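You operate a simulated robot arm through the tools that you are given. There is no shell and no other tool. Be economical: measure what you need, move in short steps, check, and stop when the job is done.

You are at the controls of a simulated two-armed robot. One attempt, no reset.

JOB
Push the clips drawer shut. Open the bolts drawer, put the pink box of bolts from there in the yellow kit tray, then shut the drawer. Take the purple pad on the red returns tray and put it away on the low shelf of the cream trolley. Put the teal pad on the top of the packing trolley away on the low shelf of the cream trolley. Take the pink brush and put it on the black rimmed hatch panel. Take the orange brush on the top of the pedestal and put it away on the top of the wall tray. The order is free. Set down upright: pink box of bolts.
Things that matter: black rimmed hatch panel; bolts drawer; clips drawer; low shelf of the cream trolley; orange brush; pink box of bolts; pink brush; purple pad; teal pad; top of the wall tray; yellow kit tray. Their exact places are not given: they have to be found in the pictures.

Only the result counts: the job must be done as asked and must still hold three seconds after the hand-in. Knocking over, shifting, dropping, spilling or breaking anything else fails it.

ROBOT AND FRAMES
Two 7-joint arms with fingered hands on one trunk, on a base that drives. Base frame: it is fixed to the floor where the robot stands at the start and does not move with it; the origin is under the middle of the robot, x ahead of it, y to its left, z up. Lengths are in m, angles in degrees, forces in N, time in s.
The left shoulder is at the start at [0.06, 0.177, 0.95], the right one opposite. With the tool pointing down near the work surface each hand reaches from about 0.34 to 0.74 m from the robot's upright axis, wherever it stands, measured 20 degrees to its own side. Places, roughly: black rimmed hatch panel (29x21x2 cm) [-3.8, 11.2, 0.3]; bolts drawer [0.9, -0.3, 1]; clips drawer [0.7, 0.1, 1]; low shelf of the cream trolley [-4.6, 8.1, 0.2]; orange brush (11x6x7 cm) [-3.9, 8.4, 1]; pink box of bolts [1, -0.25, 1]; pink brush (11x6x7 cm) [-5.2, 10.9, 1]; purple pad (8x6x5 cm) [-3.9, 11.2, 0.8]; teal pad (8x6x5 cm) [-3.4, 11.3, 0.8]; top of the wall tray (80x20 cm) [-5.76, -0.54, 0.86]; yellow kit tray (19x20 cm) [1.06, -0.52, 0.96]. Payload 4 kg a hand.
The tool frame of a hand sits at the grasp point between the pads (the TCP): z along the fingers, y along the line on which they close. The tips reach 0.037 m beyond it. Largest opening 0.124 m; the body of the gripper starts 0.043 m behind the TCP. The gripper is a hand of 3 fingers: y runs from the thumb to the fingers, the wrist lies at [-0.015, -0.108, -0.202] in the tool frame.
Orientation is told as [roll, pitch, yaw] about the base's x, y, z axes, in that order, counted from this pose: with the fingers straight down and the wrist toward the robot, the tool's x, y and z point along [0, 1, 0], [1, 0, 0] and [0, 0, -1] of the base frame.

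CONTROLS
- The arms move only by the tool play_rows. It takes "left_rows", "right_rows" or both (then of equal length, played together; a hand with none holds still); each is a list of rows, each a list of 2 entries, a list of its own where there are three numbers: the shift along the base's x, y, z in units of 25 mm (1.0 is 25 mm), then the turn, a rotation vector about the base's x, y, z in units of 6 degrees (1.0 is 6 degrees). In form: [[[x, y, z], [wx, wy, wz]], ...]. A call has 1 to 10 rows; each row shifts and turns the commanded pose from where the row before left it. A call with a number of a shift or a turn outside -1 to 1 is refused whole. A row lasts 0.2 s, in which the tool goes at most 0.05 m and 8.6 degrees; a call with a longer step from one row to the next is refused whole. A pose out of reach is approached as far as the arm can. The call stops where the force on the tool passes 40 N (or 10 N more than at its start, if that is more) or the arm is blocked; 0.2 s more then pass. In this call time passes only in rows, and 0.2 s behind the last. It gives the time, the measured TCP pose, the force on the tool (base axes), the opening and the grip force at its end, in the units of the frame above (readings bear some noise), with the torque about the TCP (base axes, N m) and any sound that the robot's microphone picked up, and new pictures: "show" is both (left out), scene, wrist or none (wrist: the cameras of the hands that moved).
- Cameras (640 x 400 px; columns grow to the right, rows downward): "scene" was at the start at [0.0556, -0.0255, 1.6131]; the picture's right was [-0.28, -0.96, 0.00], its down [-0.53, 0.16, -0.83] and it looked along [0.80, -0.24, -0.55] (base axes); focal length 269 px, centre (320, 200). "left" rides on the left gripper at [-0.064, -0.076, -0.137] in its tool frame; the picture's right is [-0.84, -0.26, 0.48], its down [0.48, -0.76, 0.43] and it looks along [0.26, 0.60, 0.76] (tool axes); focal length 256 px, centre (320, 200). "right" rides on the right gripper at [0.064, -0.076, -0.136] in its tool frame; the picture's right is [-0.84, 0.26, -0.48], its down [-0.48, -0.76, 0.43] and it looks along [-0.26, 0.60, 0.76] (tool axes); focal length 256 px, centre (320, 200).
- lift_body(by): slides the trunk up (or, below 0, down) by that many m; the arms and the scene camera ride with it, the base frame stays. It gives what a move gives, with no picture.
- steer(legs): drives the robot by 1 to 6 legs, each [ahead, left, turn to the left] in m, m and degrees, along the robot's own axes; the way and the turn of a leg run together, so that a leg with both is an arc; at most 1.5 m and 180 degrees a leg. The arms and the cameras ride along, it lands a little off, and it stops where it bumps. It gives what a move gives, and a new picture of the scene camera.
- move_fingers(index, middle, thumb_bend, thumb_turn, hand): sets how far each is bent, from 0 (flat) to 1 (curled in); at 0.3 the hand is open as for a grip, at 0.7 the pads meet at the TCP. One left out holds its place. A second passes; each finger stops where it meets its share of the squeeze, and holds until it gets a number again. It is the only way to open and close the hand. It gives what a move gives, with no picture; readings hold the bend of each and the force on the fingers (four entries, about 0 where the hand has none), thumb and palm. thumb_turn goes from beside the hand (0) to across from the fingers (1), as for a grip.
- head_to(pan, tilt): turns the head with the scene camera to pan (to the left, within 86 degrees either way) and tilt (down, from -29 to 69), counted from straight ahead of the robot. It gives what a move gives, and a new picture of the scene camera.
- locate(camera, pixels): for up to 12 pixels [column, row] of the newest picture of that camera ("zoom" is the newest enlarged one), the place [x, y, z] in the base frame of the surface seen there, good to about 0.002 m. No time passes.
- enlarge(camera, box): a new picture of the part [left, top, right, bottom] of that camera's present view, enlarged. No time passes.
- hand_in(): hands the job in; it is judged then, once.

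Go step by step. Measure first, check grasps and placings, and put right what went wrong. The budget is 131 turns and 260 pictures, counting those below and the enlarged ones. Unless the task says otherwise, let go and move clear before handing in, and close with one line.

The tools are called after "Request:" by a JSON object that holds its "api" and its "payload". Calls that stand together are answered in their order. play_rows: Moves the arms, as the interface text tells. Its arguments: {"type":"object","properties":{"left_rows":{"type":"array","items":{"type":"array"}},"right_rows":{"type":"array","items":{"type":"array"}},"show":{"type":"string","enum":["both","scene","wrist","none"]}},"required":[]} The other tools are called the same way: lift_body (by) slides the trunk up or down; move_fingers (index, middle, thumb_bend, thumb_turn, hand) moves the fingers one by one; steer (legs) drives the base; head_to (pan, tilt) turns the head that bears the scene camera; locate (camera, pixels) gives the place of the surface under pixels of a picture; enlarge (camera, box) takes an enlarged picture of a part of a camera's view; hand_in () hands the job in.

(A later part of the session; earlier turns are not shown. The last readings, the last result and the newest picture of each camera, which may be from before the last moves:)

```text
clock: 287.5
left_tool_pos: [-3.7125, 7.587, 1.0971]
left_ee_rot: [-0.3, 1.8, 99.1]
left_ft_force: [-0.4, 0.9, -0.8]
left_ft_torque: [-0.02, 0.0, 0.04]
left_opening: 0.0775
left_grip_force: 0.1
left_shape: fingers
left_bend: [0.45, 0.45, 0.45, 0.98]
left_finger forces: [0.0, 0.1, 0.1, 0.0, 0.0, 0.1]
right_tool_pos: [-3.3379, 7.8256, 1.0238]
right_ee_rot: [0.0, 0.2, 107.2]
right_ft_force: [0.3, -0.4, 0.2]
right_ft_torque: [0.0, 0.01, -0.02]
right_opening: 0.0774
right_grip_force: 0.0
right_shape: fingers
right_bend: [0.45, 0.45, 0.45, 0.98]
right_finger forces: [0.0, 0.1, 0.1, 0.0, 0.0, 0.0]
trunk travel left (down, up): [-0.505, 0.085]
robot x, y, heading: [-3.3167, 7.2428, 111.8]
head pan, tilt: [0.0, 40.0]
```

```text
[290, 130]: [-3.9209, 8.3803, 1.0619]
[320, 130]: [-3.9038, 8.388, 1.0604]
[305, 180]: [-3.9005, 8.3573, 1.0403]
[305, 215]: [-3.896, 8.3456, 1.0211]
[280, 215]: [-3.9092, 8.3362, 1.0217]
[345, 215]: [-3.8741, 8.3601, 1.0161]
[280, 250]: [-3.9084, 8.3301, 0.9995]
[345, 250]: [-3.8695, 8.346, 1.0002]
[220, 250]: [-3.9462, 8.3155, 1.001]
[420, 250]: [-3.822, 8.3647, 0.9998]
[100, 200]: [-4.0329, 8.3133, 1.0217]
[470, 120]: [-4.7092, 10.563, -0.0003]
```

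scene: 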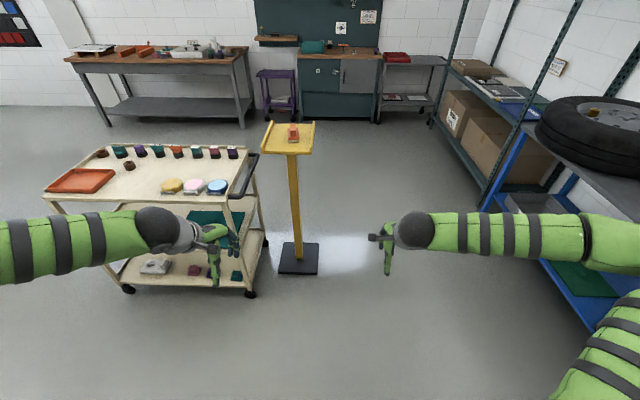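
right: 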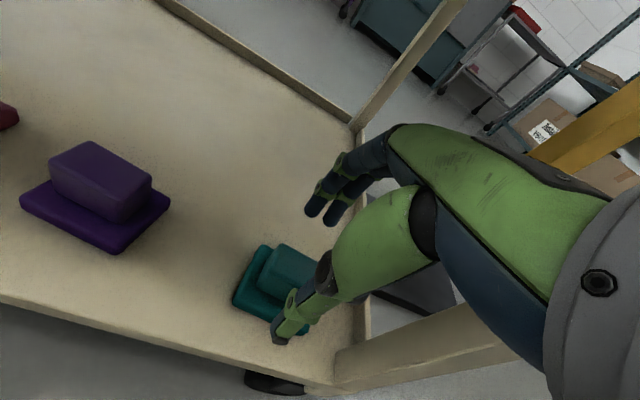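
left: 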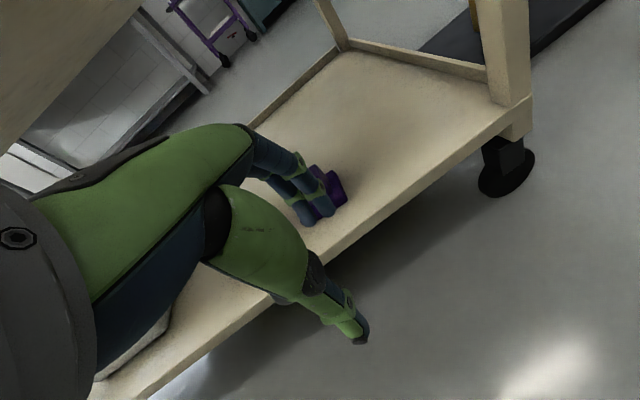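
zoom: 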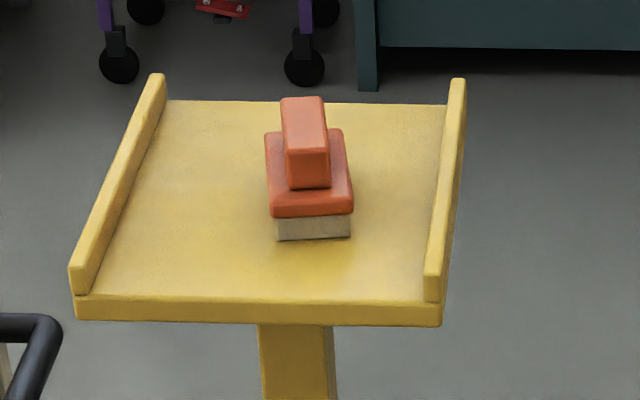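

I'll use the left hand as for the pink brush: rotate it for a lateral grip, raise it, then drive up to the pedestal.

Request:
{"api": "play_rows", "payload": {"left_rows": [[[0, 0, 0.6], [0, 0, -1]], [[0, 0, 0.6], [0, 0, -1]], [[0, 0, 0.6], [0, 0, -1]], [[0, 0, 0.6], [0, 0, -1]], [[0, 0, 0.6], [0, 0, -1]], [[0, 0, 0.6], [0, 0, -1]], [[0, 0, 0.6], [0, 0, -1]], [[0, 0, 0.6], [0, 0, -1]], [[0, 0, 0.3], [0, 0, -1]], [[0, 0, 0.3], [0, 0, -1]]], "show": "none"}}

Request:
{"api": "play_rows", "payload": {"left_rows": [[[0, 0, 0], [0, 0, -1]], [[0, 0, 0], [0, 0, -1]], [[0, 0, 0], [0, 0, -0.2]]], "show": "none"}}

Request:
{"api": "steer", "payload": {"legs": [[0.6, -0.05, -0.6]]}}

Request:
{"api": "play_rows", "payload": {"left_rows": [[[0, 0, 0], [0, 0, 0]]], "show": "wrist"}}

```text
clock: 289.7
left_tool_pos: [-3.7107, 7.5863, 1.2324]
left_ee_rot: [-0.4, 1.9, 39.0]
left_ft_force: [0.8, 0.6, -0.2]
left_ft_torque: [0.01, 0.01, -0.01]
left_opening: 0.0776
left_grip_force: 0.0
left_shape: fingers
left_bend: [0.45, 0.45, 0.45, 0.98]
left_finger forces: [0.0, 0.0, 0.0, 0.1, 0.0, 0.0]
right_tool_pos: [-3.3389, 7.8249, 1.0243]
right_ee_rot: [0.0, 0.3, 107.2]
right_ft_force: [0.1, 1.0, -0.3]
right_ft_torque: [-0.02, 0.01, -0.02]
right_opening: 0.0777
right_grip_force: 0.0
right_shape: fingers
right_bend: [0.45, 0.45, 0.45, 0.97]
right_finger forces: [0.1, 0.1, 0.0, 0.0, 0.0, 0.1]
trunk travel left (down, up): [-0.505, 0.085]
robot x, y, heading: [-3.3151, 7.2448, 111.8]
head pan, tilt: [0.0, 40.0]
```

```text
clock: 290.5
left_tool_pos: [-3.712, 7.5869, 1.231]
left_ee_rot: [-0.2, 1.8, 25.8]
left_ft_force: [0.8, 0.4, -0.3]
left_ft_torque: [0.04, -0.01, 0.0]
left_opening: 0.0774
left_grip_force: 0.0
left_shape: fingers
left_bend: [0.45, 0.45, 0.45, 0.98]
left_finger forces: [0.1, 0.1, 0.1, 0.0, 0.0, 0.1]
right_tool_pos: [-3.3388, 7.8262, 1.0233]
right_ee_rot: [0.0, 0.1, 107.1]
right_ft_force: [0.1, -0.6, 0.6]
right_ft_torque: [0.0, 0.04, -0.01]
right_opening: 0.0777
right_grip_force: 0.0
right_shape: fingers
right_bend: [0.45, 0.45, 0.45, 0.97]
right_finger forces: [0.1, 0.0, 0.0, 0.0, 0.0, 0.0]
trunk travel left (down, up): [-0.505, 0.085]
robot x, y, heading: [-3.3172, 7.2372, 111.7]
head pan, tilt: [0.0, 40.0]
```

```text
clock: 293.8
left_tool_pos: [-3.8813, 8.1504, 1.2317]
left_ee_rot: [-0.5, 1.9, 25.6]
left_ft_force: [0.4, -0.7, 0.0]
left_ft_torque: [0.01, 0.01, -0.02]
left_opening: 0.0777
left_grip_force: 0.0
left_shape: fingers
left_bend: [0.45, 0.45, 0.45, 0.98]
left_finger forces: [0.0, 0.1, 0.0, 0.0, 0.0, 0.0]
right_tool_pos: [-3.5067, 8.3906, 1.0227]
right_ee_rot: [0.0, 0.3, 107.1]
right_ft_force: [-0.8, 0.3, 0.2]
right_ft_torque: [-0.04, 0.01, 0.01]
right_opening: 0.0775
right_grip_force: 0.2
right_shape: fingers
right_bend: [0.45, 0.45, 0.45, 0.97]
right_finger forces: [0.1, 0.0, 0.0, 0.0, 0.1, 0.0]
trunk travel left (down, up): [-0.505, 0.085]
robot x, y, heading: [-3.4869, 7.802, 111.5]
head pan, tilt: [0.0, 40.0]
```

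scene: 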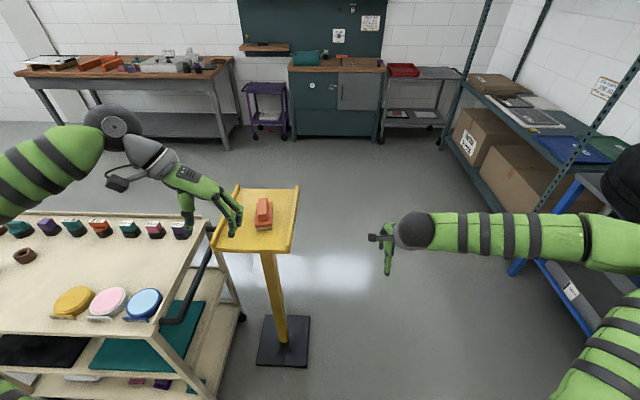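

```text
clock: 294.2
left_tool_pos: [-3.8803, 8.1502, 1.232]
left_ee_rot: [-0.4, 1.7, 25.6]
left_ft_force: [0.3, 0.2, -0.4]
left_ft_torque: [-0.02, 0.01, 0.03]
left_opening: 0.0775
left_grip_force: 0.1
left_shape: fingers
left_bend: [0.45, 0.45, 0.45, 0.98]
left_finger forces: [0.1, 0.0, 0.0, 0.1, 0.0, 0.0]
right_tool_pos: [-3.5063, 8.3892, 1.0236]
right_ee_rot: [0.0, 0.2, 107.0]
right_ft_force: [-0.5, -0.2, 0.3]
right_ft_torque: [-0.04, -0.02, 0.0]
right_opening: 0.0776
right_grip_force: 0.0
right_shape: fingers
right_bend: [0.45, 0.45, 0.45, 0.97]
right_finger forces: [0.1, 0.0, 0.0, 0.1, 0.0, 0.0]
trunk travel left (down, up): [-0.505, 0.085]
robot x, y, heading: [-3.4814, 7.8036, 111.6]
head pan, tilt: [0.0, 40.0]
```

left: 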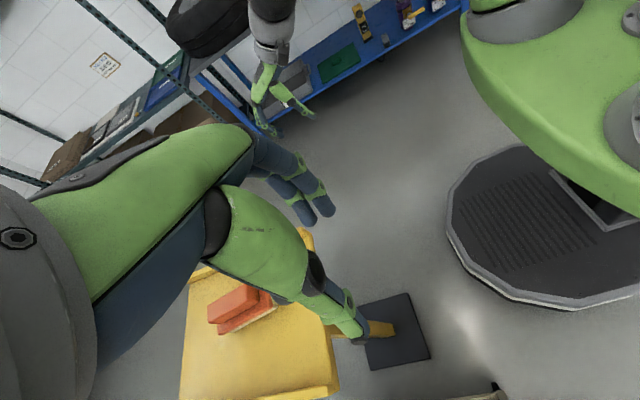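

Request:
{"api": "locate", "payload": {"camera": "left", "pixels": [[209, 303], [250, 287], [258, 300], [220, 320], [223, 333], [275, 308], [268, 290], [235, 300], [250, 317]]}}

Request:
{"api": "enlarge", "payload": {"camera": "scene", "box": [210, 180, 310, 250]}}

Request:
{"api": "locate", "payload": {"camera": "zoom", "pixels": [[290, 290], [400, 290], [310, 120], [370, 120], [345, 140], [385, 130], [340, 200], [300, 265], [395, 265], [340, 250]]}}

```text
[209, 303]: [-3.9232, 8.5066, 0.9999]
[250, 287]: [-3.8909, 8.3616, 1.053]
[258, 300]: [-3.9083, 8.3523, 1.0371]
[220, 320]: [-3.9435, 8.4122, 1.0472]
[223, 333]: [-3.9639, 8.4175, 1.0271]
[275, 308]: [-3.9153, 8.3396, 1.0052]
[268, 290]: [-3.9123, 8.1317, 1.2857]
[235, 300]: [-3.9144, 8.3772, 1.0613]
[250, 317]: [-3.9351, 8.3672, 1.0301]
```

```text
5.71 times, centred on (260, 215) of scene
```

zoom: 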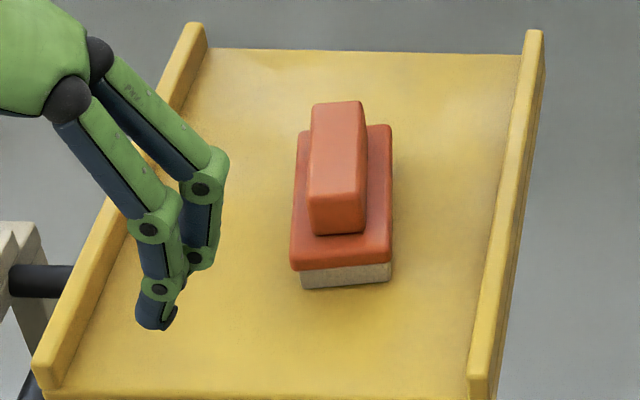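

```text
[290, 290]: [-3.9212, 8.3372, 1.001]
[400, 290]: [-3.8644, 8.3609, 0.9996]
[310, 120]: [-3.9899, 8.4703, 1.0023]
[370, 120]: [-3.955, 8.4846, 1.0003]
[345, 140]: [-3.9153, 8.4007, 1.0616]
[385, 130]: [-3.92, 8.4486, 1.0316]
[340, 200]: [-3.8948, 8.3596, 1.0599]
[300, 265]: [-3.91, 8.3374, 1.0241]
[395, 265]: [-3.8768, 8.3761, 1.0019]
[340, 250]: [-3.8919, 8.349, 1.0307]
```

Brush centre is about (-3.916,8.391), yaw 30°, on the tray at 1.000. I move up 8 cm and position above it.

Request:
{"api": "steer", "payload": {"legs": [[0.08, 0, 0]]}}

```text
clock: 295.3
left_tool_pos: [-3.9092, 8.2239, 1.2313]
left_ee_rot: [-0.4, 1.8, 25.8]
left_ft_force: [0.4, 0.8, -0.5]
left_ft_torque: [-0.06, 0.01, 0.0]
left_opening: 0.0777
left_grip_force: 0.1
left_shape: fingers
left_bend: [0.45, 0.45, 0.45, 0.98]
left_finger forces: [0.0, 0.0, 0.0, 0.1, 0.0, 0.0]
right_tool_pos: [-3.5364, 8.4624, 1.0212]
right_ee_rot: [0.0, 0.3, 107.1]
right_ft_force: [-0.8, 1.3, 1.0]
right_ft_torque: [-0.02, -0.02, 0.02]
right_opening: 0.0773
right_grip_force: 0.0
right_shape: fingers
right_bend: [0.45, 0.45, 0.45, 0.97]
right_finger forces: [0.0, 0.0, 0.0, 0.0, 0.1, 0.0]
trunk travel left (down, up): [-0.505, 0.085]
robot x, y, heading: [-3.5175, 7.8749, 111.7]
head pan, tilt: [0.0, 40.0]
```

scene: 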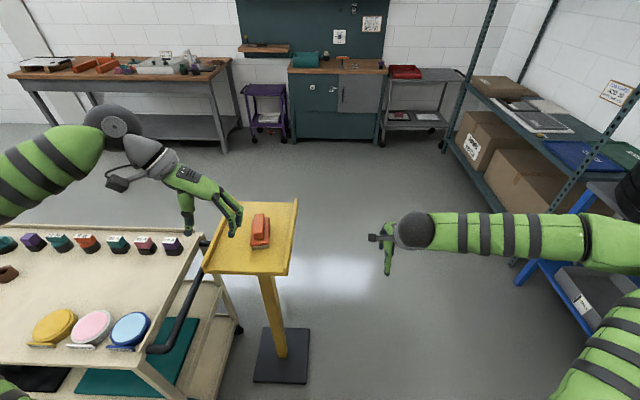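

Request:
{"api": "play_rows", "payload": {"left_rows": [[[-0.04, 0.955, 0], [0, 0, 0.1]], [[-0.04, 0.955, 0], [0, 0, 0.1]], [[-0.04, 0.955, 0], [0, 0, 0.1]], [[-0.04, 0.955, 0], [0, 0, 0.1]], [[-0.04, 0.955, 0], [0, 0, 0.1]], [[-0.04, 0.955, 0], [0, 0, 0.1]], [[-0.04, 0.955, 0], [0, 0, 0.1]], [[0, 0, -1], [0, 0, 0]], [[0, 0, -1], [0, 0, 0]], [[0, 0, -1], [0, 0, 0]]], "show": "wrist"}}

Request:
{"api": "locate", "payload": {"camera": "left", "pixels": [[330, 280], [400, 240], [420, 262], [375, 270], [352, 298], [435, 280], [400, 300], [440, 265], [370, 255]]}}

```text
clock: 297.5
left_tool_pos: [-3.9151, 8.3869, 1.1565]
left_ee_rot: [-0.3, 1.8, 30.1]
left_ft_force: [-0.2, -0.2, 0.1]
left_ft_torque: [0.02, 0.0, 0.04]
left_opening: 0.0771
left_grip_force: 0.1
left_shape: fingers
left_bend: [0.45, 0.45, 0.45, 0.98]
left_finger forces: [0.0, 0.0, 0.0, 0.0, 0.0, 0.1]
right_tool_pos: [-3.5361, 8.4596, 1.0237]
right_ee_rot: [0.0, 0.4, 107.0]
right_ft_force: [0.2, -0.4, 0.4]
right_ft_torque: [-0.02, 0.0, 0.0]
right_opening: 0.0778
right_grip_force: 0.1
right_shape: fingers
right_bend: [0.45, 0.45, 0.45, 0.97]
right_finger forces: [0.0, 0.0, 0.1, 0.0, 0.0, 0.0]
trunk travel left (down, up): [-0.505, 0.085]
robot x, y, heading: [-3.5122, 7.8763, 111.9]
head pan, tilt: [0.0, 40.0]
```

left: 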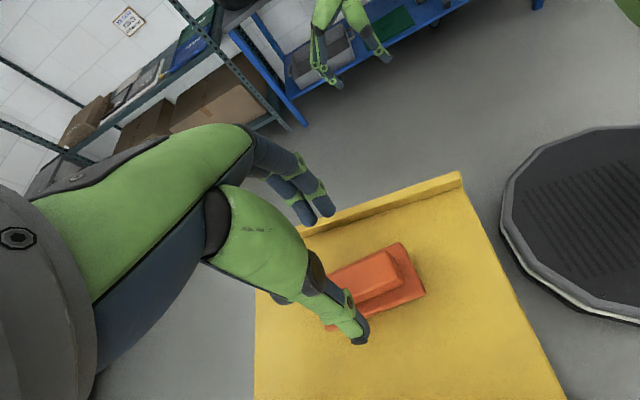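

```text
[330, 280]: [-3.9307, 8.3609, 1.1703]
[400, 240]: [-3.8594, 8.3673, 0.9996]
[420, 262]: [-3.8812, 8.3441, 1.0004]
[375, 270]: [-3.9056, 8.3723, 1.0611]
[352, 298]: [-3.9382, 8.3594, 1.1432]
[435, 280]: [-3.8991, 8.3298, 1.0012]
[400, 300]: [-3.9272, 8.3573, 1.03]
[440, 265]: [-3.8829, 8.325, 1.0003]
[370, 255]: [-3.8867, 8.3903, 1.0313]
```

Centred. Down to z≈1.05 and grip.

Request:
{"api": "play_rows", "payload": {"left_rows": [[[0, 0, -1], [0, 0, 0]], [[0, 0, -1], [0, 0, 0]], [[0, 0, -1], [0, 0, 0]], [[0, 0, -0.8], [0, 0, 0]], [[0, 0, -0.45], [0, 0, 0]]], "show": "none"}}

Request:
{"api": "move_fingers", "payload": {"hand": "left", "index": 0.72, "middle": 0.72, "thumb_bend": 0.72}}

Request:
{"api": "play_rows", "payload": {"left_rows": [[[0, 0, 0.4], [0, 0, 0]], [[0, 0, 0.8], [0, 0, 0]], [[0, 0, 1], [0, 0, 0]], [[0, 0, 1], [0, 0, 0]], [[0, 0, 1], [0, 0, 0]], [[0, 0, 1], [0, 0, 0]], [[0, 0, 1], [0, 0, 0]]], "show": "both"}}

```text
clock: 298.7
left_tool_pos: [-3.9156, 8.3887, 1.0508]
left_ee_rot: [-0.3, 1.8, 30.0]
left_ft_force: [-0.5, 0.5, 0.1]
left_ft_torque: [0.0, 0.0, -0.01]
left_opening: 0.0776
left_grip_force: 0.0
left_shape: fingers
left_bend: [0.45, 0.45, 0.45, 0.98]
left_finger forces: [0.0, 0.0, 0.0, 0.0, 0.0, 0.1]
right_tool_pos: [-3.5362, 8.4618, 1.024]
right_ee_rot: [0.0, 0.3, 107.1]
right_ft_force: [0.1, 0.4, 0.5]
right_ft_torque: [0.01, 0.0, 0.03]
right_opening: 0.0775
right_grip_force: 0.1
right_shape: fingers
right_bend: [0.45, 0.45, 0.45, 0.97]
right_finger forces: [0.0, 0.1, 0.0, 0.0, 0.0, 0.1]
trunk travel left (down, up): [-0.505, 0.085]
robot x, y, heading: [-3.5178, 7.8798, 111.5]
head pan, tilt: [0.0, 40.0]
```

```text
clock: 299.7
left_tool_pos: [-3.9164, 8.3891, 1.0514]
left_ee_rot: [-0.3, 1.7, 30.1]
left_ft_force: [-0.2, 0.2, 0.7]
left_ft_torque: [0.08, -0.01, 0.02]
left_opening: 0.0587
left_grip_force: 20.5
left_shape: fingers
left_bend: [0.54, 0.56, 0.56, 0.97]
left_finger forces: [11.2, 8.4, 0.0, 0.1, 20.6, 0.0]
right_tool_pos: [-3.5368, 8.4601, 1.0235]
right_ee_rot: [0.0, 0.3, 107.1]
right_ft_force: [0.7, -0.2, 0.5]
right_ft_torque: [-0.02, 0.03, -0.01]
right_opening: 0.0774
right_grip_force: 0.1
right_shape: fingers
right_bend: [0.45, 0.45, 0.45, 0.97]
right_finger forces: [0.1, 0.0, 0.0, 0.0, 0.0, 0.0]
trunk travel left (down, up): [-0.505, 0.085]
robot x, y, heading: [-3.5158, 7.88, 111.9]
head pan, tilt: [0.0, 40.0]
```

```text
clock: 301.3
left_tool_pos: [-3.916, 8.392, 1.204]
left_ee_rot: [-0.2, 1.9, 30.0]
left_ft_force: [0.4, -0.2, -0.7]
left_ft_torque: [-0.01, 0.02, 0.01]
left_opening: 0.059
left_grip_force: 19.9
left_shape: fingers
left_bend: [0.54, 0.56, 0.56, 0.97]
left_finger forces: [11.2, 9.1, 0.0, 0.1, 20.5, 0.0]
right_tool_pos: [-3.5358, 8.4605, 1.0221]
right_ee_rot: [0.1, 0.3, 107.1]
right_ft_force: [-0.2, -0.3, 0.4]
right_ft_torque: [-0.02, -0.02, 0.01]
right_opening: 0.0776
right_grip_force: 0.1
right_shape: fingers
right_bend: [0.45, 0.45, 0.45, 0.97]
right_finger forces: [0.0, 0.0, 0.0, 0.1, 0.1, 0.1]
trunk travel left (down, up): [-0.505, 0.085]
robot x, y, heading: [-3.5166, 7.877, 112.0]
head pan, tilt: [0.0, 40.0]
```

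scene: 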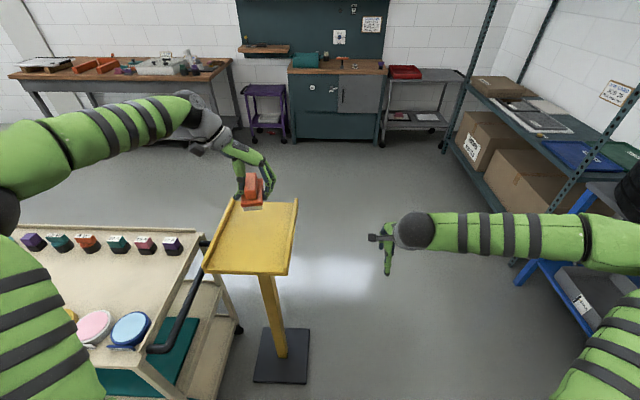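
left: 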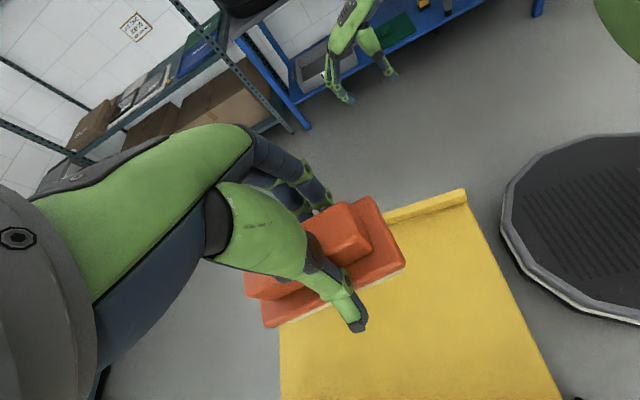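

The brush is held. I pull the hands in and back down the corridor.

Request:
{"api": "play_rows", "payload": {"left_rows": [[[0.2, -0.7, 0.5], [0, 0, 0]], [[0.2, -0.7, 0.5], [0, 0, 0]], [[0.2, -0.7, 0.5], [0, 0, 0]], [[0.2, -0.7, 0.5], [0, 0, 0]], [[0.2, -0.7, 0.5], [0, 0, 0]], [[0.2, -0.7, 0.5], [0, 0, 0]], [[0.2, -0.7, 0.5], [0, 0, 0]]], "right_rows": [[[0.2, -0.6, 1], [0, 0, 0]], [[0.2, -0.6, 1], [0, 0, 0]], [[0.2, -0.6, 1], [0, 0, 0]], [[0.2, -0.6, 1], [0, 0, 0]], [[0.2, -0.6, 1], [0, 0, 0]], [[0, 0, 1], [0, 0, 0]], [[0, 0, 1], [0, 0, 0]]], "show": "none"}}

Request:
{"api": "steer", "payload": {"legs": [[-1.0, -0.3, -0.6], [-1.3, 0, 0]]}}

```text
clock: 302.9
left_tool_pos: [-3.8801, 8.2649, 1.2899]
left_ee_rot: [-0.4, 1.9, 30.1]
left_ft_force: [0.5, 0.4, -1.9]
left_ft_torque: [0.02, 0.0, -0.03]
left_opening: 0.0589
left_grip_force: 20.3
left_shape: fingers
left_bend: [0.54, 0.56, 0.56, 0.97]
left_finger forces: [11.1, 9.0, 0.0, 0.0, 20.4, 0.1]
right_tool_pos: [-3.5102, 8.3864, 1.1977]
right_ee_rot: [-0.1, 0.2, 107.1]
right_ft_force: [-0.5, 0.5, -0.5]
right_ft_torque: [-0.06, 0.0, -0.01]
right_opening: 0.078
right_grip_force: 0.2
right_shape: fingers
right_bend: [0.45, 0.45, 0.45, 0.98]
right_finger forces: [0.1, 0.1, 0.0, 0.0, 0.1, 0.0]
trunk travel left (down, up): [-0.505, 0.085]
robot x, y, heading: [-3.5127, 7.8799, 111.7]
head pan, tilt: [0.0, 40.0]
```

```text
clock: 314.3
left_tool_pos: [-2.7384, 6.2799, 1.2902]
left_ee_rot: [-0.4, 1.8, 30.1]
left_ft_force: [0.1, 0.6, -0.9]
left_ft_torque: [0.02, 0.01, 0.0]
left_opening: 0.0589
left_grip_force: 19.9
left_shape: fingers
left_bend: [0.54, 0.56, 0.56, 0.97]
left_finger forces: [11.1, 9.0, 0.0, 0.1, 20.4, 0.0]
right_tool_pos: [-2.3692, 6.4009, 1.1964]
right_ee_rot: [0.0, 0.3, 107.3]
right_ft_force: [-0.1, -0.4, -0.1]
right_ft_torque: [0.02, -0.02, 0.02]
right_opening: 0.0779
right_grip_force: 0.0
right_shape: fingers
right_bend: [0.45, 0.45, 0.45, 0.98]
right_finger forces: [0.1, 0.1, 0.1, 0.1, 0.0, 0.0]
trunk travel left (down, up): [-0.505, 0.085]
robot x, y, heading: [-2.3739, 5.8907, 111.8]
head pan, tilt: [0.0, 40.0]
```

scene: 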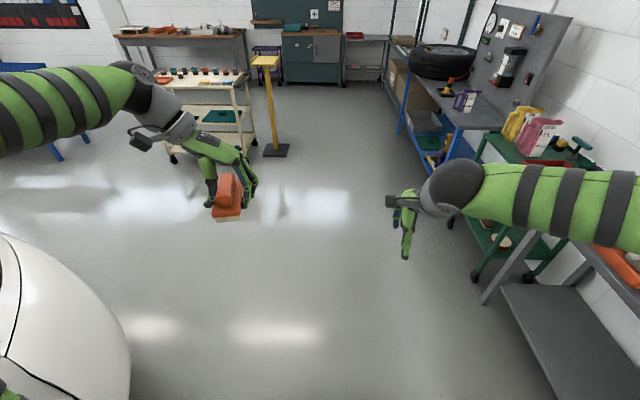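

Request:
{"api": "steer", "payload": {"legs": [[-1.3, 0.08, -0.6], [-1.3, 0.05, 0]]}}

Request:
{"api": "head_to", "payload": {"pan": 80, "tilt": 18}}

```text
clock: 326.8
left_tool_pos: [-1.9542, 3.8408, 1.2898]
left_ee_rot: [-0.2, 1.7, 27.6]
left_ft_force: [0.6, 0.6, -1.0]
left_ft_torque: [0.01, 0.01, 0.03]
left_opening: 0.0589
left_grip_force: 20.6
left_shape: fingers
left_bend: [0.54, 0.56, 0.56, 0.97]
left_finger forces: [11.2, 9.0, 0.1, 0.1, 20.3, 0.0]
right_tool_pos: [-1.58, 3.9463, 1.1982]
right_ee_rot: [0.0, 0.2, 104.8]
right_ft_force: [0.8, -0.1, 0.0]
right_ft_torque: [0.02, 0.02, 0.0]
right_opening: 0.0778
right_grip_force: 0.0
right_shape: fingers
right_bend: [0.45, 0.45, 0.45, 0.98]
right_finger forces: [0.0, 0.0, 0.0, 0.0, 0.1, 0.1]
trunk travel left (down, up): [-0.505, 0.085]
robot x, y, heading: [-1.6045, 3.4409, 109.1]
head pan, tilt: [0.0, 40.0]
```

scene: 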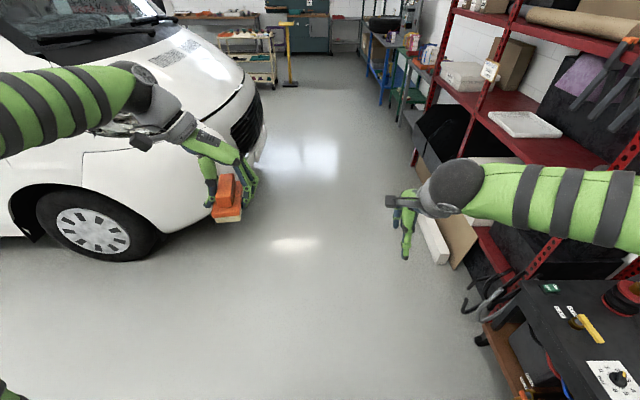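

```text
clock: 328.3
left_tool_pos: [-1.9553, 3.8411, 1.2901]
left_ee_rot: [-0.4, 1.8, 27.5]
left_ft_force: [0.1, -0.7, -1.0]
left_ft_torque: [-0.01, 0.0, 0.01]
left_opening: 0.0588
left_grip_force: 20.3
left_shape: fingers
left_bend: [0.54, 0.56, 0.56, 0.97]
left_finger forces: [11.2, 9.0, 0.1, 0.1, 20.3, 0.0]
right_tool_pos: [-1.5799, 3.9466, 1.1982]
right_ee_rot: [-0.1, 0.4, 104.7]
right_ft_force: [-0.4, 0.0, 0.0]
right_ft_torque: [0.0, 0.03, -0.02]
right_opening: 0.0776
right_grip_force: 0.0
right_shape: fingers
right_bend: [0.45, 0.45, 0.45, 0.98]
right_finger forces: [0.0, 0.0, 0.0, 0.0, 0.0, 0.0]
trunk travel left (down, up): [-0.505, 0.085]
robot x, y, heading: [-1.6044, 3.4434, 109.1]
head pan, tilt: [80.0, 18.0]
```

scene: 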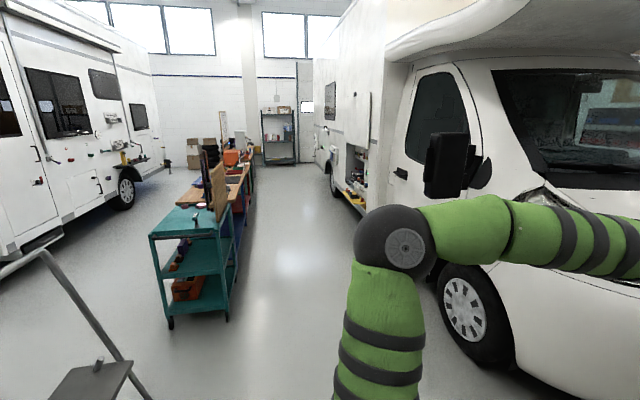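

The aisle between the two campers is open. The wall tray should be along the left camper's side; I zoom in.

Request:
{"api": "enlarge", "payload": {"camera": "scene", "box": [0, 100, 260, 270]}}

Request:
{"api": "locate", "payload": {"camera": "scene", "pixels": [[110, 150], [150, 162], [125, 200], [70, 240], [170, 325], [230, 315], [65, 235], [140, 375], [100, 330], [280, 230], [240, 180], [350, 200]]}}

```text
2.35 times, centred on (130, 185) of scene
```

zoom: 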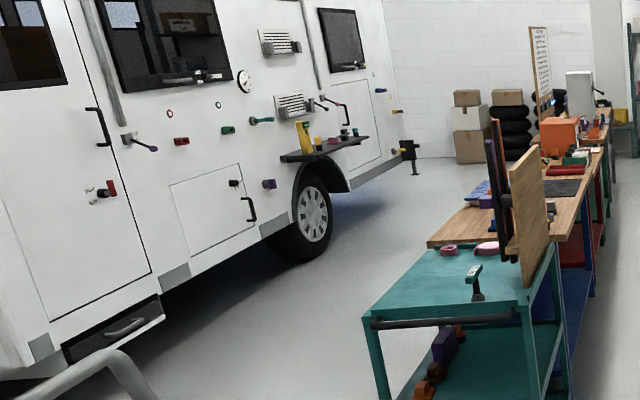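

```text
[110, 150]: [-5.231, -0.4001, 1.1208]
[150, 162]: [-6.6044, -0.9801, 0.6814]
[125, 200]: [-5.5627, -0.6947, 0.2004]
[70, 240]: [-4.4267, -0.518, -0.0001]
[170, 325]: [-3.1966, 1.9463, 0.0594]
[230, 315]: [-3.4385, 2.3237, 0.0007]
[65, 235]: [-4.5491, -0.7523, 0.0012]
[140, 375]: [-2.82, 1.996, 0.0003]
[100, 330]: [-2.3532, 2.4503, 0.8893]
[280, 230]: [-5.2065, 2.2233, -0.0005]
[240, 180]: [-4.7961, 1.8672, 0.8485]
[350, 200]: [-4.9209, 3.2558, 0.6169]
```

The black wall tray sits on the left camper's side at zoom (325,150), with a few items on it. I measure it and the lane.

Request:
{"api": "locate", "payload": {"camera": "zoom", "pixels": [[285, 158], [365, 140], [310, 157], [340, 146], [305, 140], [318, 143], [345, 133], [355, 132], [130, 300], [230, 200], [370, 340], [435, 240]]}}

Request:
{"api": "enlarge", "payload": {"camera": "scene", "box": [105, 135, 165, 175]}}

```text
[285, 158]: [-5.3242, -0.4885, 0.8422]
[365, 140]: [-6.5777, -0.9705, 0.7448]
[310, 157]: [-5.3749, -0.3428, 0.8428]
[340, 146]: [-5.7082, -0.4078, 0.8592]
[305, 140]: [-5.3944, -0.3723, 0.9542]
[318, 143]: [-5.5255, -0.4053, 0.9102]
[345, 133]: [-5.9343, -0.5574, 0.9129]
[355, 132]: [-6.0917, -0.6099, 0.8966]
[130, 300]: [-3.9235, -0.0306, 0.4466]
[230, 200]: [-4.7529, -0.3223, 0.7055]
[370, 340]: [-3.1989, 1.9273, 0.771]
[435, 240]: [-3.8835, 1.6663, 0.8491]
```

```text
10.00 times, centred on (135, 155) of scene
```

zoom: 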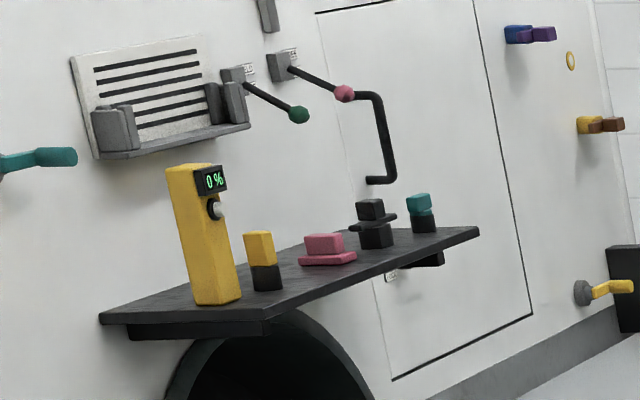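

The tray spans f -5.14…-5.95 along the camper side (l≈1.42–1.62). The lane to it runs between the camper and the teal cart and bench row (l≈2.95). I back up past the ladder, then turn left into the lane.

Request:
{"api": "steer", "payload": {"legs": [[-0.9, 0.05, 2], [-0.85, 0, 0]]}}

Request:
{"api": "head_to", "payload": {"pan": 75, "tilt": 25}}

Request:
{"api": "locate", "payload": {"camera": "scene", "pixels": [[100, 300], [60, 200], [150, 200], [200, 250], [250, 300], [300, 300], [350, 300], [400, 250], [200, 180], [240, 200], [300, 250], [160, 330]]}}

```text
clock: 337.2
left_tool_pos: [-1.3911, 2.1755, 1.2906]
left_ee_rot: [-0.3, 1.8, 29.5]
left_ft_force: [-0.2, -0.4, -2.0]
left_ft_torque: [-0.02, 0.05, 0.03]
left_opening: 0.0586
left_grip_force: 20.7
left_shape: fingers
left_bend: [0.54, 0.56, 0.56, 0.97]
left_finger forces: [11.2, 9.1, 0.1, 0.0, 20.5, 0.0]
right_tool_pos: [-1.0202, 2.2924, 1.1981]
right_ee_rot: [0.0, 0.3, 106.6]
right_ft_force: [-0.6, 0.0, -0.1]
right_ft_torque: [0.03, -0.01, 0.0]
right_opening: 0.0778
right_grip_force: 0.0
right_shape: fingers
right_bend: [0.45, 0.45, 0.45, 0.98]
right_finger forces: [0.1, 0.0, 0.0, 0.0, 0.0, 0.1]
trunk travel left (down, up): [-0.505, 0.085]
robot x, y, heading: [-1.0296, 1.7845, 111.4]
head pan, tilt: [80.0, 18.0]
```

scene: 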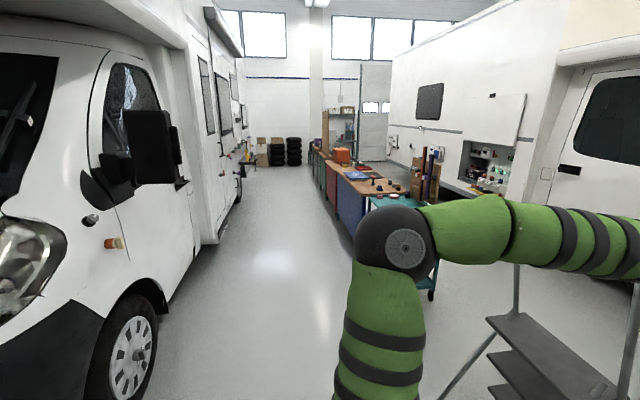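

```text
clock: 337.9
left_tool_pos: [-1.3924, 2.1765, 1.2898]
left_ee_rot: [-0.3, 1.8, 29.5]
left_ft_force: [0.3, -0.3, -0.8]
left_ft_torque: [-0.03, -0.02, -0.04]
left_opening: 0.0589
left_grip_force: 20.8
left_shape: fingers
left_bend: [0.54, 0.56, 0.56, 0.97]
left_finger forces: [11.1, 9.0, 0.0, 0.0, 20.5, 0.0]
right_tool_pos: [-1.0209, 2.2933, 1.1976]
right_ee_rot: [-0.1, 0.2, 106.6]
right_ft_force: [0.2, 0.0, -0.3]
right_ft_torque: [-0.03, -0.02, -0.01]
right_opening: 0.0778
right_grip_force: 0.1
right_shape: fingers
right_bend: [0.45, 0.45, 0.45, 0.98]
right_finger forces: [0.0, 0.0, 0.0, 0.1, 0.0, 0.0]
trunk travel left (down, up): [-0.505, 0.085]
robot x, y, heading: [-1.028, 1.7831, 111.3]
head pan, tilt: [75.0, 25.0]
```

scene: 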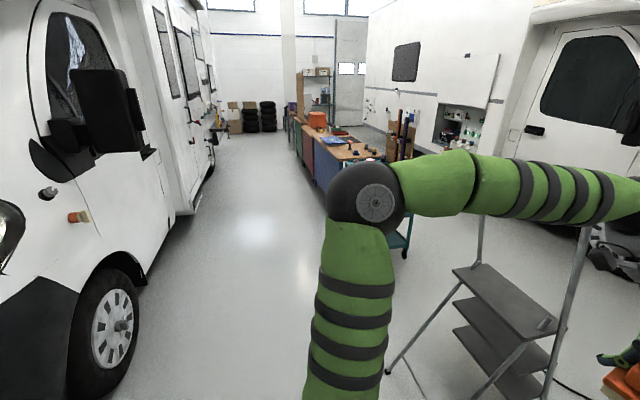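

```text
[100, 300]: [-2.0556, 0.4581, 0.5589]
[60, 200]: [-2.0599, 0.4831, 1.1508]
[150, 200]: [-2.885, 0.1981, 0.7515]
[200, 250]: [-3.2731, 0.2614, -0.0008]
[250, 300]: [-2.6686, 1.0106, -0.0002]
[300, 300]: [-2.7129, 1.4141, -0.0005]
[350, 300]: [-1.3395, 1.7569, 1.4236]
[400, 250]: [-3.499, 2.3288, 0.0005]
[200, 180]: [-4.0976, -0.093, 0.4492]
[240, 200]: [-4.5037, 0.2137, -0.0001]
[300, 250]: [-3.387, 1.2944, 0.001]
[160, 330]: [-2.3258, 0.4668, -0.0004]
```

The lane ahead is clear. I turn left 90° and drive down it in two stages.

Request:
{"api": "steer", "payload": {"legs": [[0.03, 0, 0], [0, 0, 89.5], [1.3, 0, 0]]}}

Request:
{"api": "head_to", "payload": {"pan": 10, "tilt": 25}}

```text
clock: 348.6
left_tool_pos: [-2.6688, 1.0123, 1.2887]
left_ee_rot: [-0.4, 1.8, 118.2]
left_ft_force: [-0.7, 0.3, -0.8]
left_ft_torque: [0.0, 0.0, 0.0]
left_opening: 0.0588
left_grip_force: 20.2
left_shape: fingers
left_bend: [0.54, 0.56, 0.56, 0.97]
left_finger forces: [11.2, 9.1, 0.1, 0.0, 20.4, 0.1]
right_tool_pos: [-2.7773, 1.3861, 1.1974]
right_ee_rot: [0.0, 0.2, -164.6]
right_ft_force: [0.0, -0.6, -0.6]
right_ft_torque: [0.0, 0.0, -0.02]
right_opening: 0.0777
right_grip_force: 0.1
right_shape: fingers
right_bend: [0.45, 0.45, 0.45, 0.98]
right_finger forces: [0.0, 0.1, 0.0, 0.0, 0.0, 0.0]
trunk travel left (down, up): [-0.505, 0.085]
robot x, y, heading: [-2.2704, 1.3673, -160.2]
head pan, tilt: [75.0, 25.0]
```

scene: 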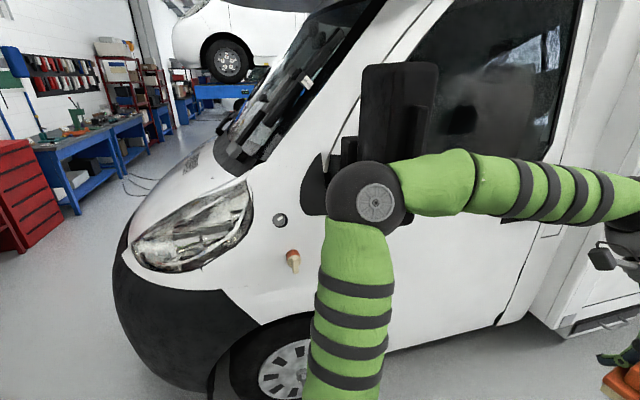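

```text
clock: 350.0
left_tool_pos: [-2.669, 1.0124, 1.2903]
left_ee_rot: [-0.5, 1.8, 118.1]
left_ft_force: [0.5, 1.3, -1.4]
left_ft_torque: [0.0, 0.01, -0.01]
left_opening: 0.0586
left_grip_force: 20.0
left_shape: fingers
left_bend: [0.54, 0.56, 0.56, 0.97]
left_finger forces: [11.2, 9.1, 0.1, 0.1, 20.3, 0.0]
right_tool_pos: [-2.7773, 1.3856, 1.1971]
right_ee_rot: [0.0, 0.1, -164.5]
right_ft_force: [-1.0, -0.1, 0.0]
right_ft_torque: [0.05, 0.0, 0.03]
right_opening: 0.0778
right_grip_force: 0.2
right_shape: fingers
right_bend: [0.45, 0.45, 0.45, 0.98]
right_finger forces: [0.1, 0.1, 0.0, 0.0, 0.0, 0.0]
trunk travel left (down, up): [-0.505, 0.085]
robot x, y, heading: [-2.2685, 1.3652, -160.3]
head pan, tilt: [10.0, 25.0]
```

scene: 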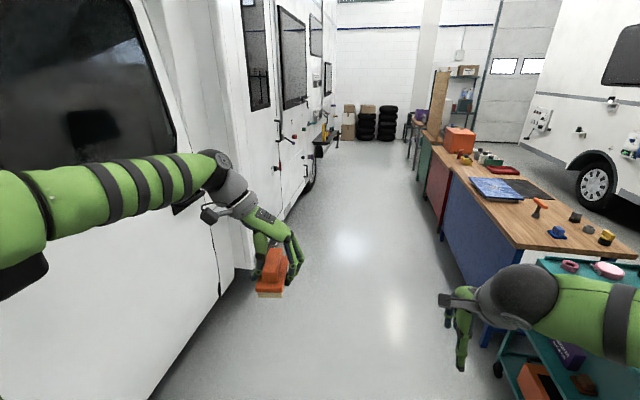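

Request:
{"api": "steer", "payload": {"legs": [[1.3, -0.05, 1], [1.3, -0.05, 0]]}}

Request:
{"api": "head_to", "payload": {"pan": 45, "tilt": 35}}

```text
clock: 362.8
left_tool_pos: [-5.1436, 0.1169, 1.2889]
left_ee_rot: [-0.4, 1.9, 119.8]
left_ft_force: [0.6, -0.6, -0.5]
left_ft_torque: [-0.02, -0.01, -0.04]
left_opening: 0.0588
left_grip_force: 20.4
left_shape: fingers
left_bend: [0.54, 0.56, 0.56, 0.97]
left_finger forces: [11.1, 9.0, 0.0, 0.0, 20.4, 0.1]
right_tool_pos: [-5.2644, 0.4884, 1.1965]
right_ee_rot: [-0.1, 0.3, -163.1]
right_ft_force: [0.0, 0.1, -0.5]
right_ft_torque: [0.04, 0.03, -0.02]
right_opening: 0.0777
right_grip_force: 0.2
right_shape: fingers
right_bend: [0.45, 0.45, 0.45, 0.98]
right_finger forces: [0.0, 0.0, 0.0, 0.0, 0.0, 0.0]
trunk travel left (down, up): [-0.505, 0.085]
robot x, y, heading: [-4.7478, 0.487, -158.5]
head pan, tilt: [10.0, 25.0]
```

scene: 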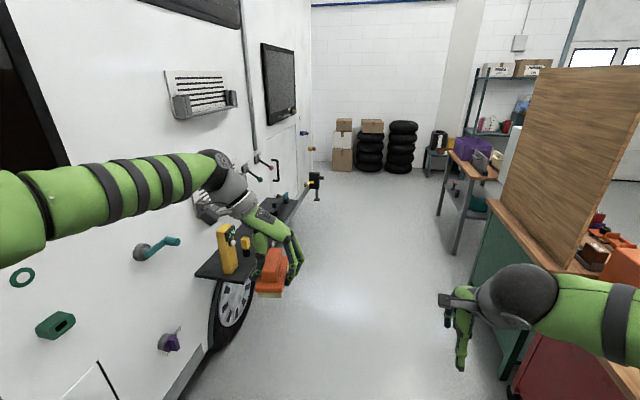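

```text
clock: 363.9
left_tool_pos: [-5.1442, 0.1168, 1.2904]
left_ee_rot: [-0.4, 1.9, 119.6]
left_ft_force: [-0.2, 0.1, -1.9]
left_ft_torque: [0.04, -0.02, -0.03]
left_opening: 0.0586
left_grip_force: 20.0
left_shape: fingers
left_bend: [0.54, 0.56, 0.56, 0.97]
left_finger forces: [11.2, 9.1, 0.0, 0.1, 20.5, 0.0]
right_tool_pos: [-5.2636, 0.4875, 1.1977]
right_ee_rot: [-0.1, 0.3, -163.1]
right_ft_force: [0.9, 0.0, 0.3]
right_ft_torque: [-0.01, -0.02, 0.02]
right_opening: 0.0778
right_grip_force: 0.0
right_shape: fingers
right_bend: [0.45, 0.45, 0.45, 0.98]
right_finger forces: [0.0, 0.1, 0.0, 0.1, 0.0, 0.0]
trunk travel left (down, up): [-0.505, 0.085]
robot x, y, heading: [-4.753, 0.4817, -158.4]
head pan, tilt: [45.0, 35.0]
```

scene: 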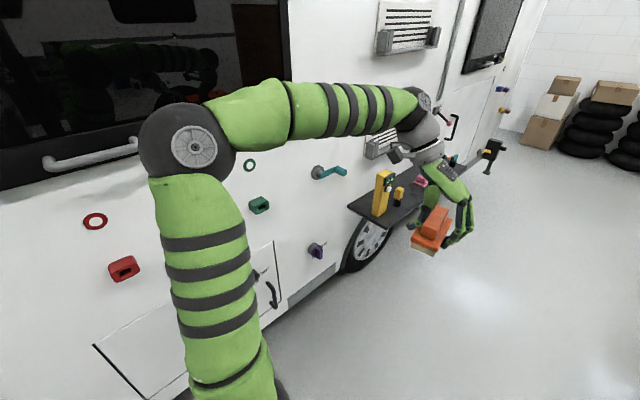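

The tray is ahead left with a free stretch near its left end in front. I move ahead beside it, keeping distance, and turn to face it.

Request:
{"api": "steer", "payload": {"legs": [[0.95, -0.18, -0.5], [0, 0, 90]]}}

Request:
{"api": "head_to", "payload": {"pan": 0, "tilt": 38}}

```text
clock: 372.7
left_tool_pos: [-5.35, -0.0952, 1.289]
left_ee_rot: [-0.4, 1.7, -150.8]
left_ft_force: [0.2, -0.4, -0.7]
left_ft_torque: [0.0, 0.03, 0.01]
left_opening: 0.0585
left_grip_force: 19.8
left_shape: fingers
left_bend: [0.54, 0.56, 0.56, 0.97]
left_finger forces: [11.2, 9.1, 0.0, 0.0, 20.5, 0.0]
right_tool_pos: [-5.7213, -0.2107, 1.1968]
right_ee_rot: [0.0, 0.2, -73.7]
right_ft_force: [0.0, 0.7, -0.3]
right_ft_torque: [0.0, 0.0, -0.01]
right_opening: 0.0774
right_grip_force: 0.1
right_shape: fingers
right_bend: [0.45, 0.45, 0.45, 0.98]
right_finger forces: [0.0, 0.1, 0.1, 0.0, 0.1, 0.1]
trunk travel left (down, up): [-0.505, 0.085]
robot x, y, heading: [-5.7096, 0.2974, -69.2]
head pan, tilt: [45.0, 35.0]
```

scene: 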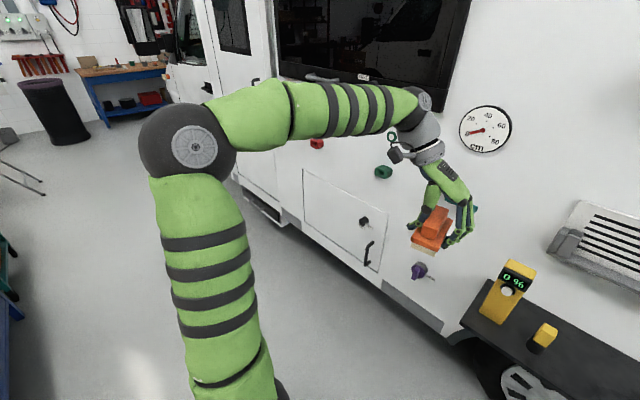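

```text
clock: 373.8
left_tool_pos: [-5.3491, -0.0945, 1.2886]
left_ee_rot: [-0.3, 1.9, -150.8]
left_ft_force: [-0.7, 0.4, -1.9]
left_ft_torque: [-0.01, -0.01, -0.02]
left_opening: 0.0583
left_grip_force: 20.1
left_shape: fingers
left_bend: [0.54, 0.56, 0.56, 0.97]
left_finger forces: [11.3, 9.2, 0.0, 0.0, 20.4, 0.0]
right_tool_pos: [-5.7221, -0.2111, 1.197]
right_ee_rot: [-0.1, 0.3, -73.7]
right_ft_force: [0.5, 0.2, -0.3]
right_ft_torque: [0.01, 0.0, 0.0]
right_opening: 0.0779
right_grip_force: 0.1
right_shape: fingers
right_bend: [0.45, 0.45, 0.45, 0.98]
right_finger forces: [0.1, 0.0, 0.0, 0.0, 0.0, 0.0]
trunk travel left (down, up): [-0.505, 0.085]
robot x, y, heading: [-5.7118, 0.2957, -69.1]
head pan, tilt: [0.0, 38.0]
```

scene: 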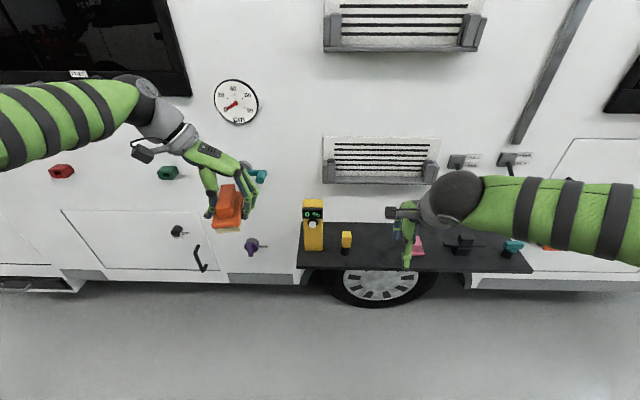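

Facing the tray squarely. I zoom in to find free space on top.

Request:
{"api": "enlarge", "payload": {"camera": "scene", "box": [285, 180, 545, 290]}}

Request:
{"api": "locate", "payload": {"camera": "scene", "pixels": [[300, 266], [305, 225], [530, 271], [500, 228], [365, 225], [370, 268], [347, 250], [352, 235], [320, 250], [385, 262], [380, 230], [445, 265]]}}

```text
2.46 times, centred on (415, 235) of scene
```

zoom: 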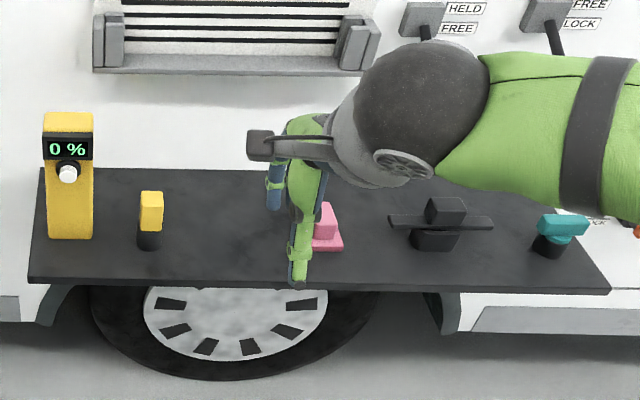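

```text
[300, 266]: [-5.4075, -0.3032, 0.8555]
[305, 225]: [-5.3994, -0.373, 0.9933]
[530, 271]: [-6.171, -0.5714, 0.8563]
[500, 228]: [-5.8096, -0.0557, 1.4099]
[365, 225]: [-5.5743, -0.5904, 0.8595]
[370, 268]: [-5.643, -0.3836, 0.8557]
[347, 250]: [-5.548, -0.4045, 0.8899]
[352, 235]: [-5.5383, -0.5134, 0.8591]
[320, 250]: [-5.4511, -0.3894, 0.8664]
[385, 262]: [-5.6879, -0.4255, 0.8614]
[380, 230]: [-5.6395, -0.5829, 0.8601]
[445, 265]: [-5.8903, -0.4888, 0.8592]
```

Request:
{"api": "locate", "payload": {"camera": "scene", "pixels": [[380, 183], [340, 183], [355, 244], [338, 246], [415, 252], [424, 250], [417, 240], [400, 225], [326, 235], [300, 245]]}}

Request:
{"api": "locate", "payload": {"camera": "zoom", "pixels": [[165, 205], [160, 245], [135, 240], [308, 246], [340, 245], [230, 170], [225, 285], [230, 60]]}}

```text
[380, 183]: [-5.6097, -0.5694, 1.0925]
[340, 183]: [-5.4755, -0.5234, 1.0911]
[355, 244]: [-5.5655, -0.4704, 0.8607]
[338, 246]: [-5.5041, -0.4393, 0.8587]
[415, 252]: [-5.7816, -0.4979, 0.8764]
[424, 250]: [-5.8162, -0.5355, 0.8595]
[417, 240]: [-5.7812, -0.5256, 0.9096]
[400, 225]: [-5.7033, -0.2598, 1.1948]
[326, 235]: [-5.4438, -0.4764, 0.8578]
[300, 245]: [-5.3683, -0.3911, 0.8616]
```

```text
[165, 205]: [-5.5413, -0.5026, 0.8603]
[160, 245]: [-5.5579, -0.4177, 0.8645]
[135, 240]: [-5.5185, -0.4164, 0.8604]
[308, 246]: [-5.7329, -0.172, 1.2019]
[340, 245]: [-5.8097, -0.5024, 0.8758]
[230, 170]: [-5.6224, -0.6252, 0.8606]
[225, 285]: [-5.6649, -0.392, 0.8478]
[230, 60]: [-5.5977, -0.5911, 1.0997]
```

The free gap lies between the yellow bottle and the pink pad; I aim for (-5.645,-0.477). I pull the right hand back and up, turn the brush square, then strafe right 0.4.

Request:
{"api": "play_rows", "payload": {"left_rows": [[[0, 0, 0], [0, 0, -0.32]], [[0, 0, 0], [0, 0, -0.32]], [[0, 0, 0], [0, 0, -0.32]], [[0, 0, 0], [0, 0, -0.32]], [[0, 0, 0], [0, 0, -0.32]]], "right_rows": [[[-0.2, 0.6, 1], [0, 0, 0]], [[-0.2, 0.6, 1], [0, 0, 0]], [[-0.2, 0.6, 1], [0, 0, 0]], [[-0.2, 0.6, 1], [0, 0, 0]], [[-0.2, 0.6, 1], [0, 0, 0]]], "show": "none"}}

Request:
{"api": "steer", "payload": {"legs": [[0, -0.4, 0], [0.12, 0, 0]]}}

```text
clock: 375.0
left_tool_pos: [-5.349, -0.0966, 1.29]
left_ee_rot: [-0.4, 1.7, -160.4]
left_ft_force: [-0.1, -0.4, -1.8]
left_ft_torque: [0.02, 0.0, 0.0]
left_opening: 0.0584
left_grip_force: 20.1
left_shape: fingers
left_bend: [0.54, 0.56, 0.56, 0.97]
left_finger forces: [11.3, 9.0, 0.0, 0.1, 20.4, 0.0]
right_tool_pos: [-5.7489, -0.1374, 1.3215]
right_ee_rot: [0.0, 0.2, -73.6]
right_ft_force: [-0.8, -0.2, -0.2]
right_ft_torque: [-0.01, -0.04, -0.03]
right_opening: 0.0776
right_grip_force: 0.0
right_shape: fingers
right_bend: [0.45, 0.45, 0.45, 0.98]
right_finger forces: [0.1, 0.1, 0.1, 0.1, 0.1, 0.1]
trunk travel left (down, up): [-0.505, 0.085]
robot x, y, heading: [-5.7107, 0.2972, -69.2]
head pan, tilt: [0.0, 38.0]
```

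```text
clock: 378.4
left_tool_pos: [-5.6755, -0.3526, 1.2897]
left_ee_rot: [-0.5, 1.8, -160.1]
left_ft_force: [0.4, -0.2, -1.2]
left_ft_torque: [0.04, -0.01, 0.01]
left_opening: 0.0586
left_grip_force: 20.7
left_shape: fingers
left_bend: [0.54, 0.56, 0.56, 0.97]
left_finger forces: [11.2, 9.1, 0.0, 0.0, 20.4, 0.0]
right_tool_pos: [-6.0746, -0.3952, 1.3211]
right_ee_rot: [0.0, 0.3, -73.3]
right_ft_force: [0.6, -0.4, -0.1]
right_ft_torque: [0.02, -0.02, 0.0]
right_opening: 0.0776
right_grip_force: 0.0
right_shape: fingers
right_bend: [0.45, 0.45, 0.45, 0.98]
right_finger forces: [0.0, 0.0, 0.0, 0.0, 0.1, 0.0]
trunk travel left (down, up): [-0.505, 0.085]
robot x, y, heading: [-6.0396, 0.0397, -68.6]
head pan, tilt: [0.0, 38.0]
```

scene: 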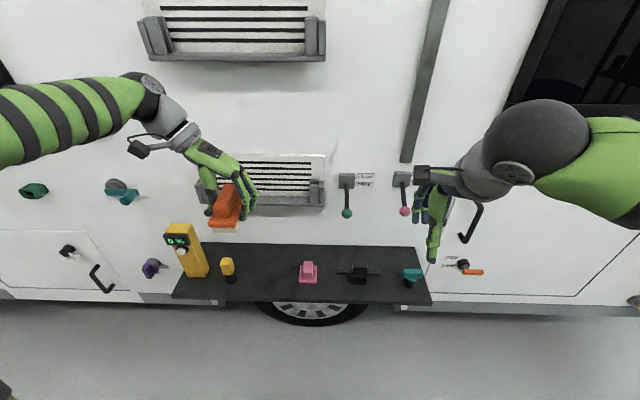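

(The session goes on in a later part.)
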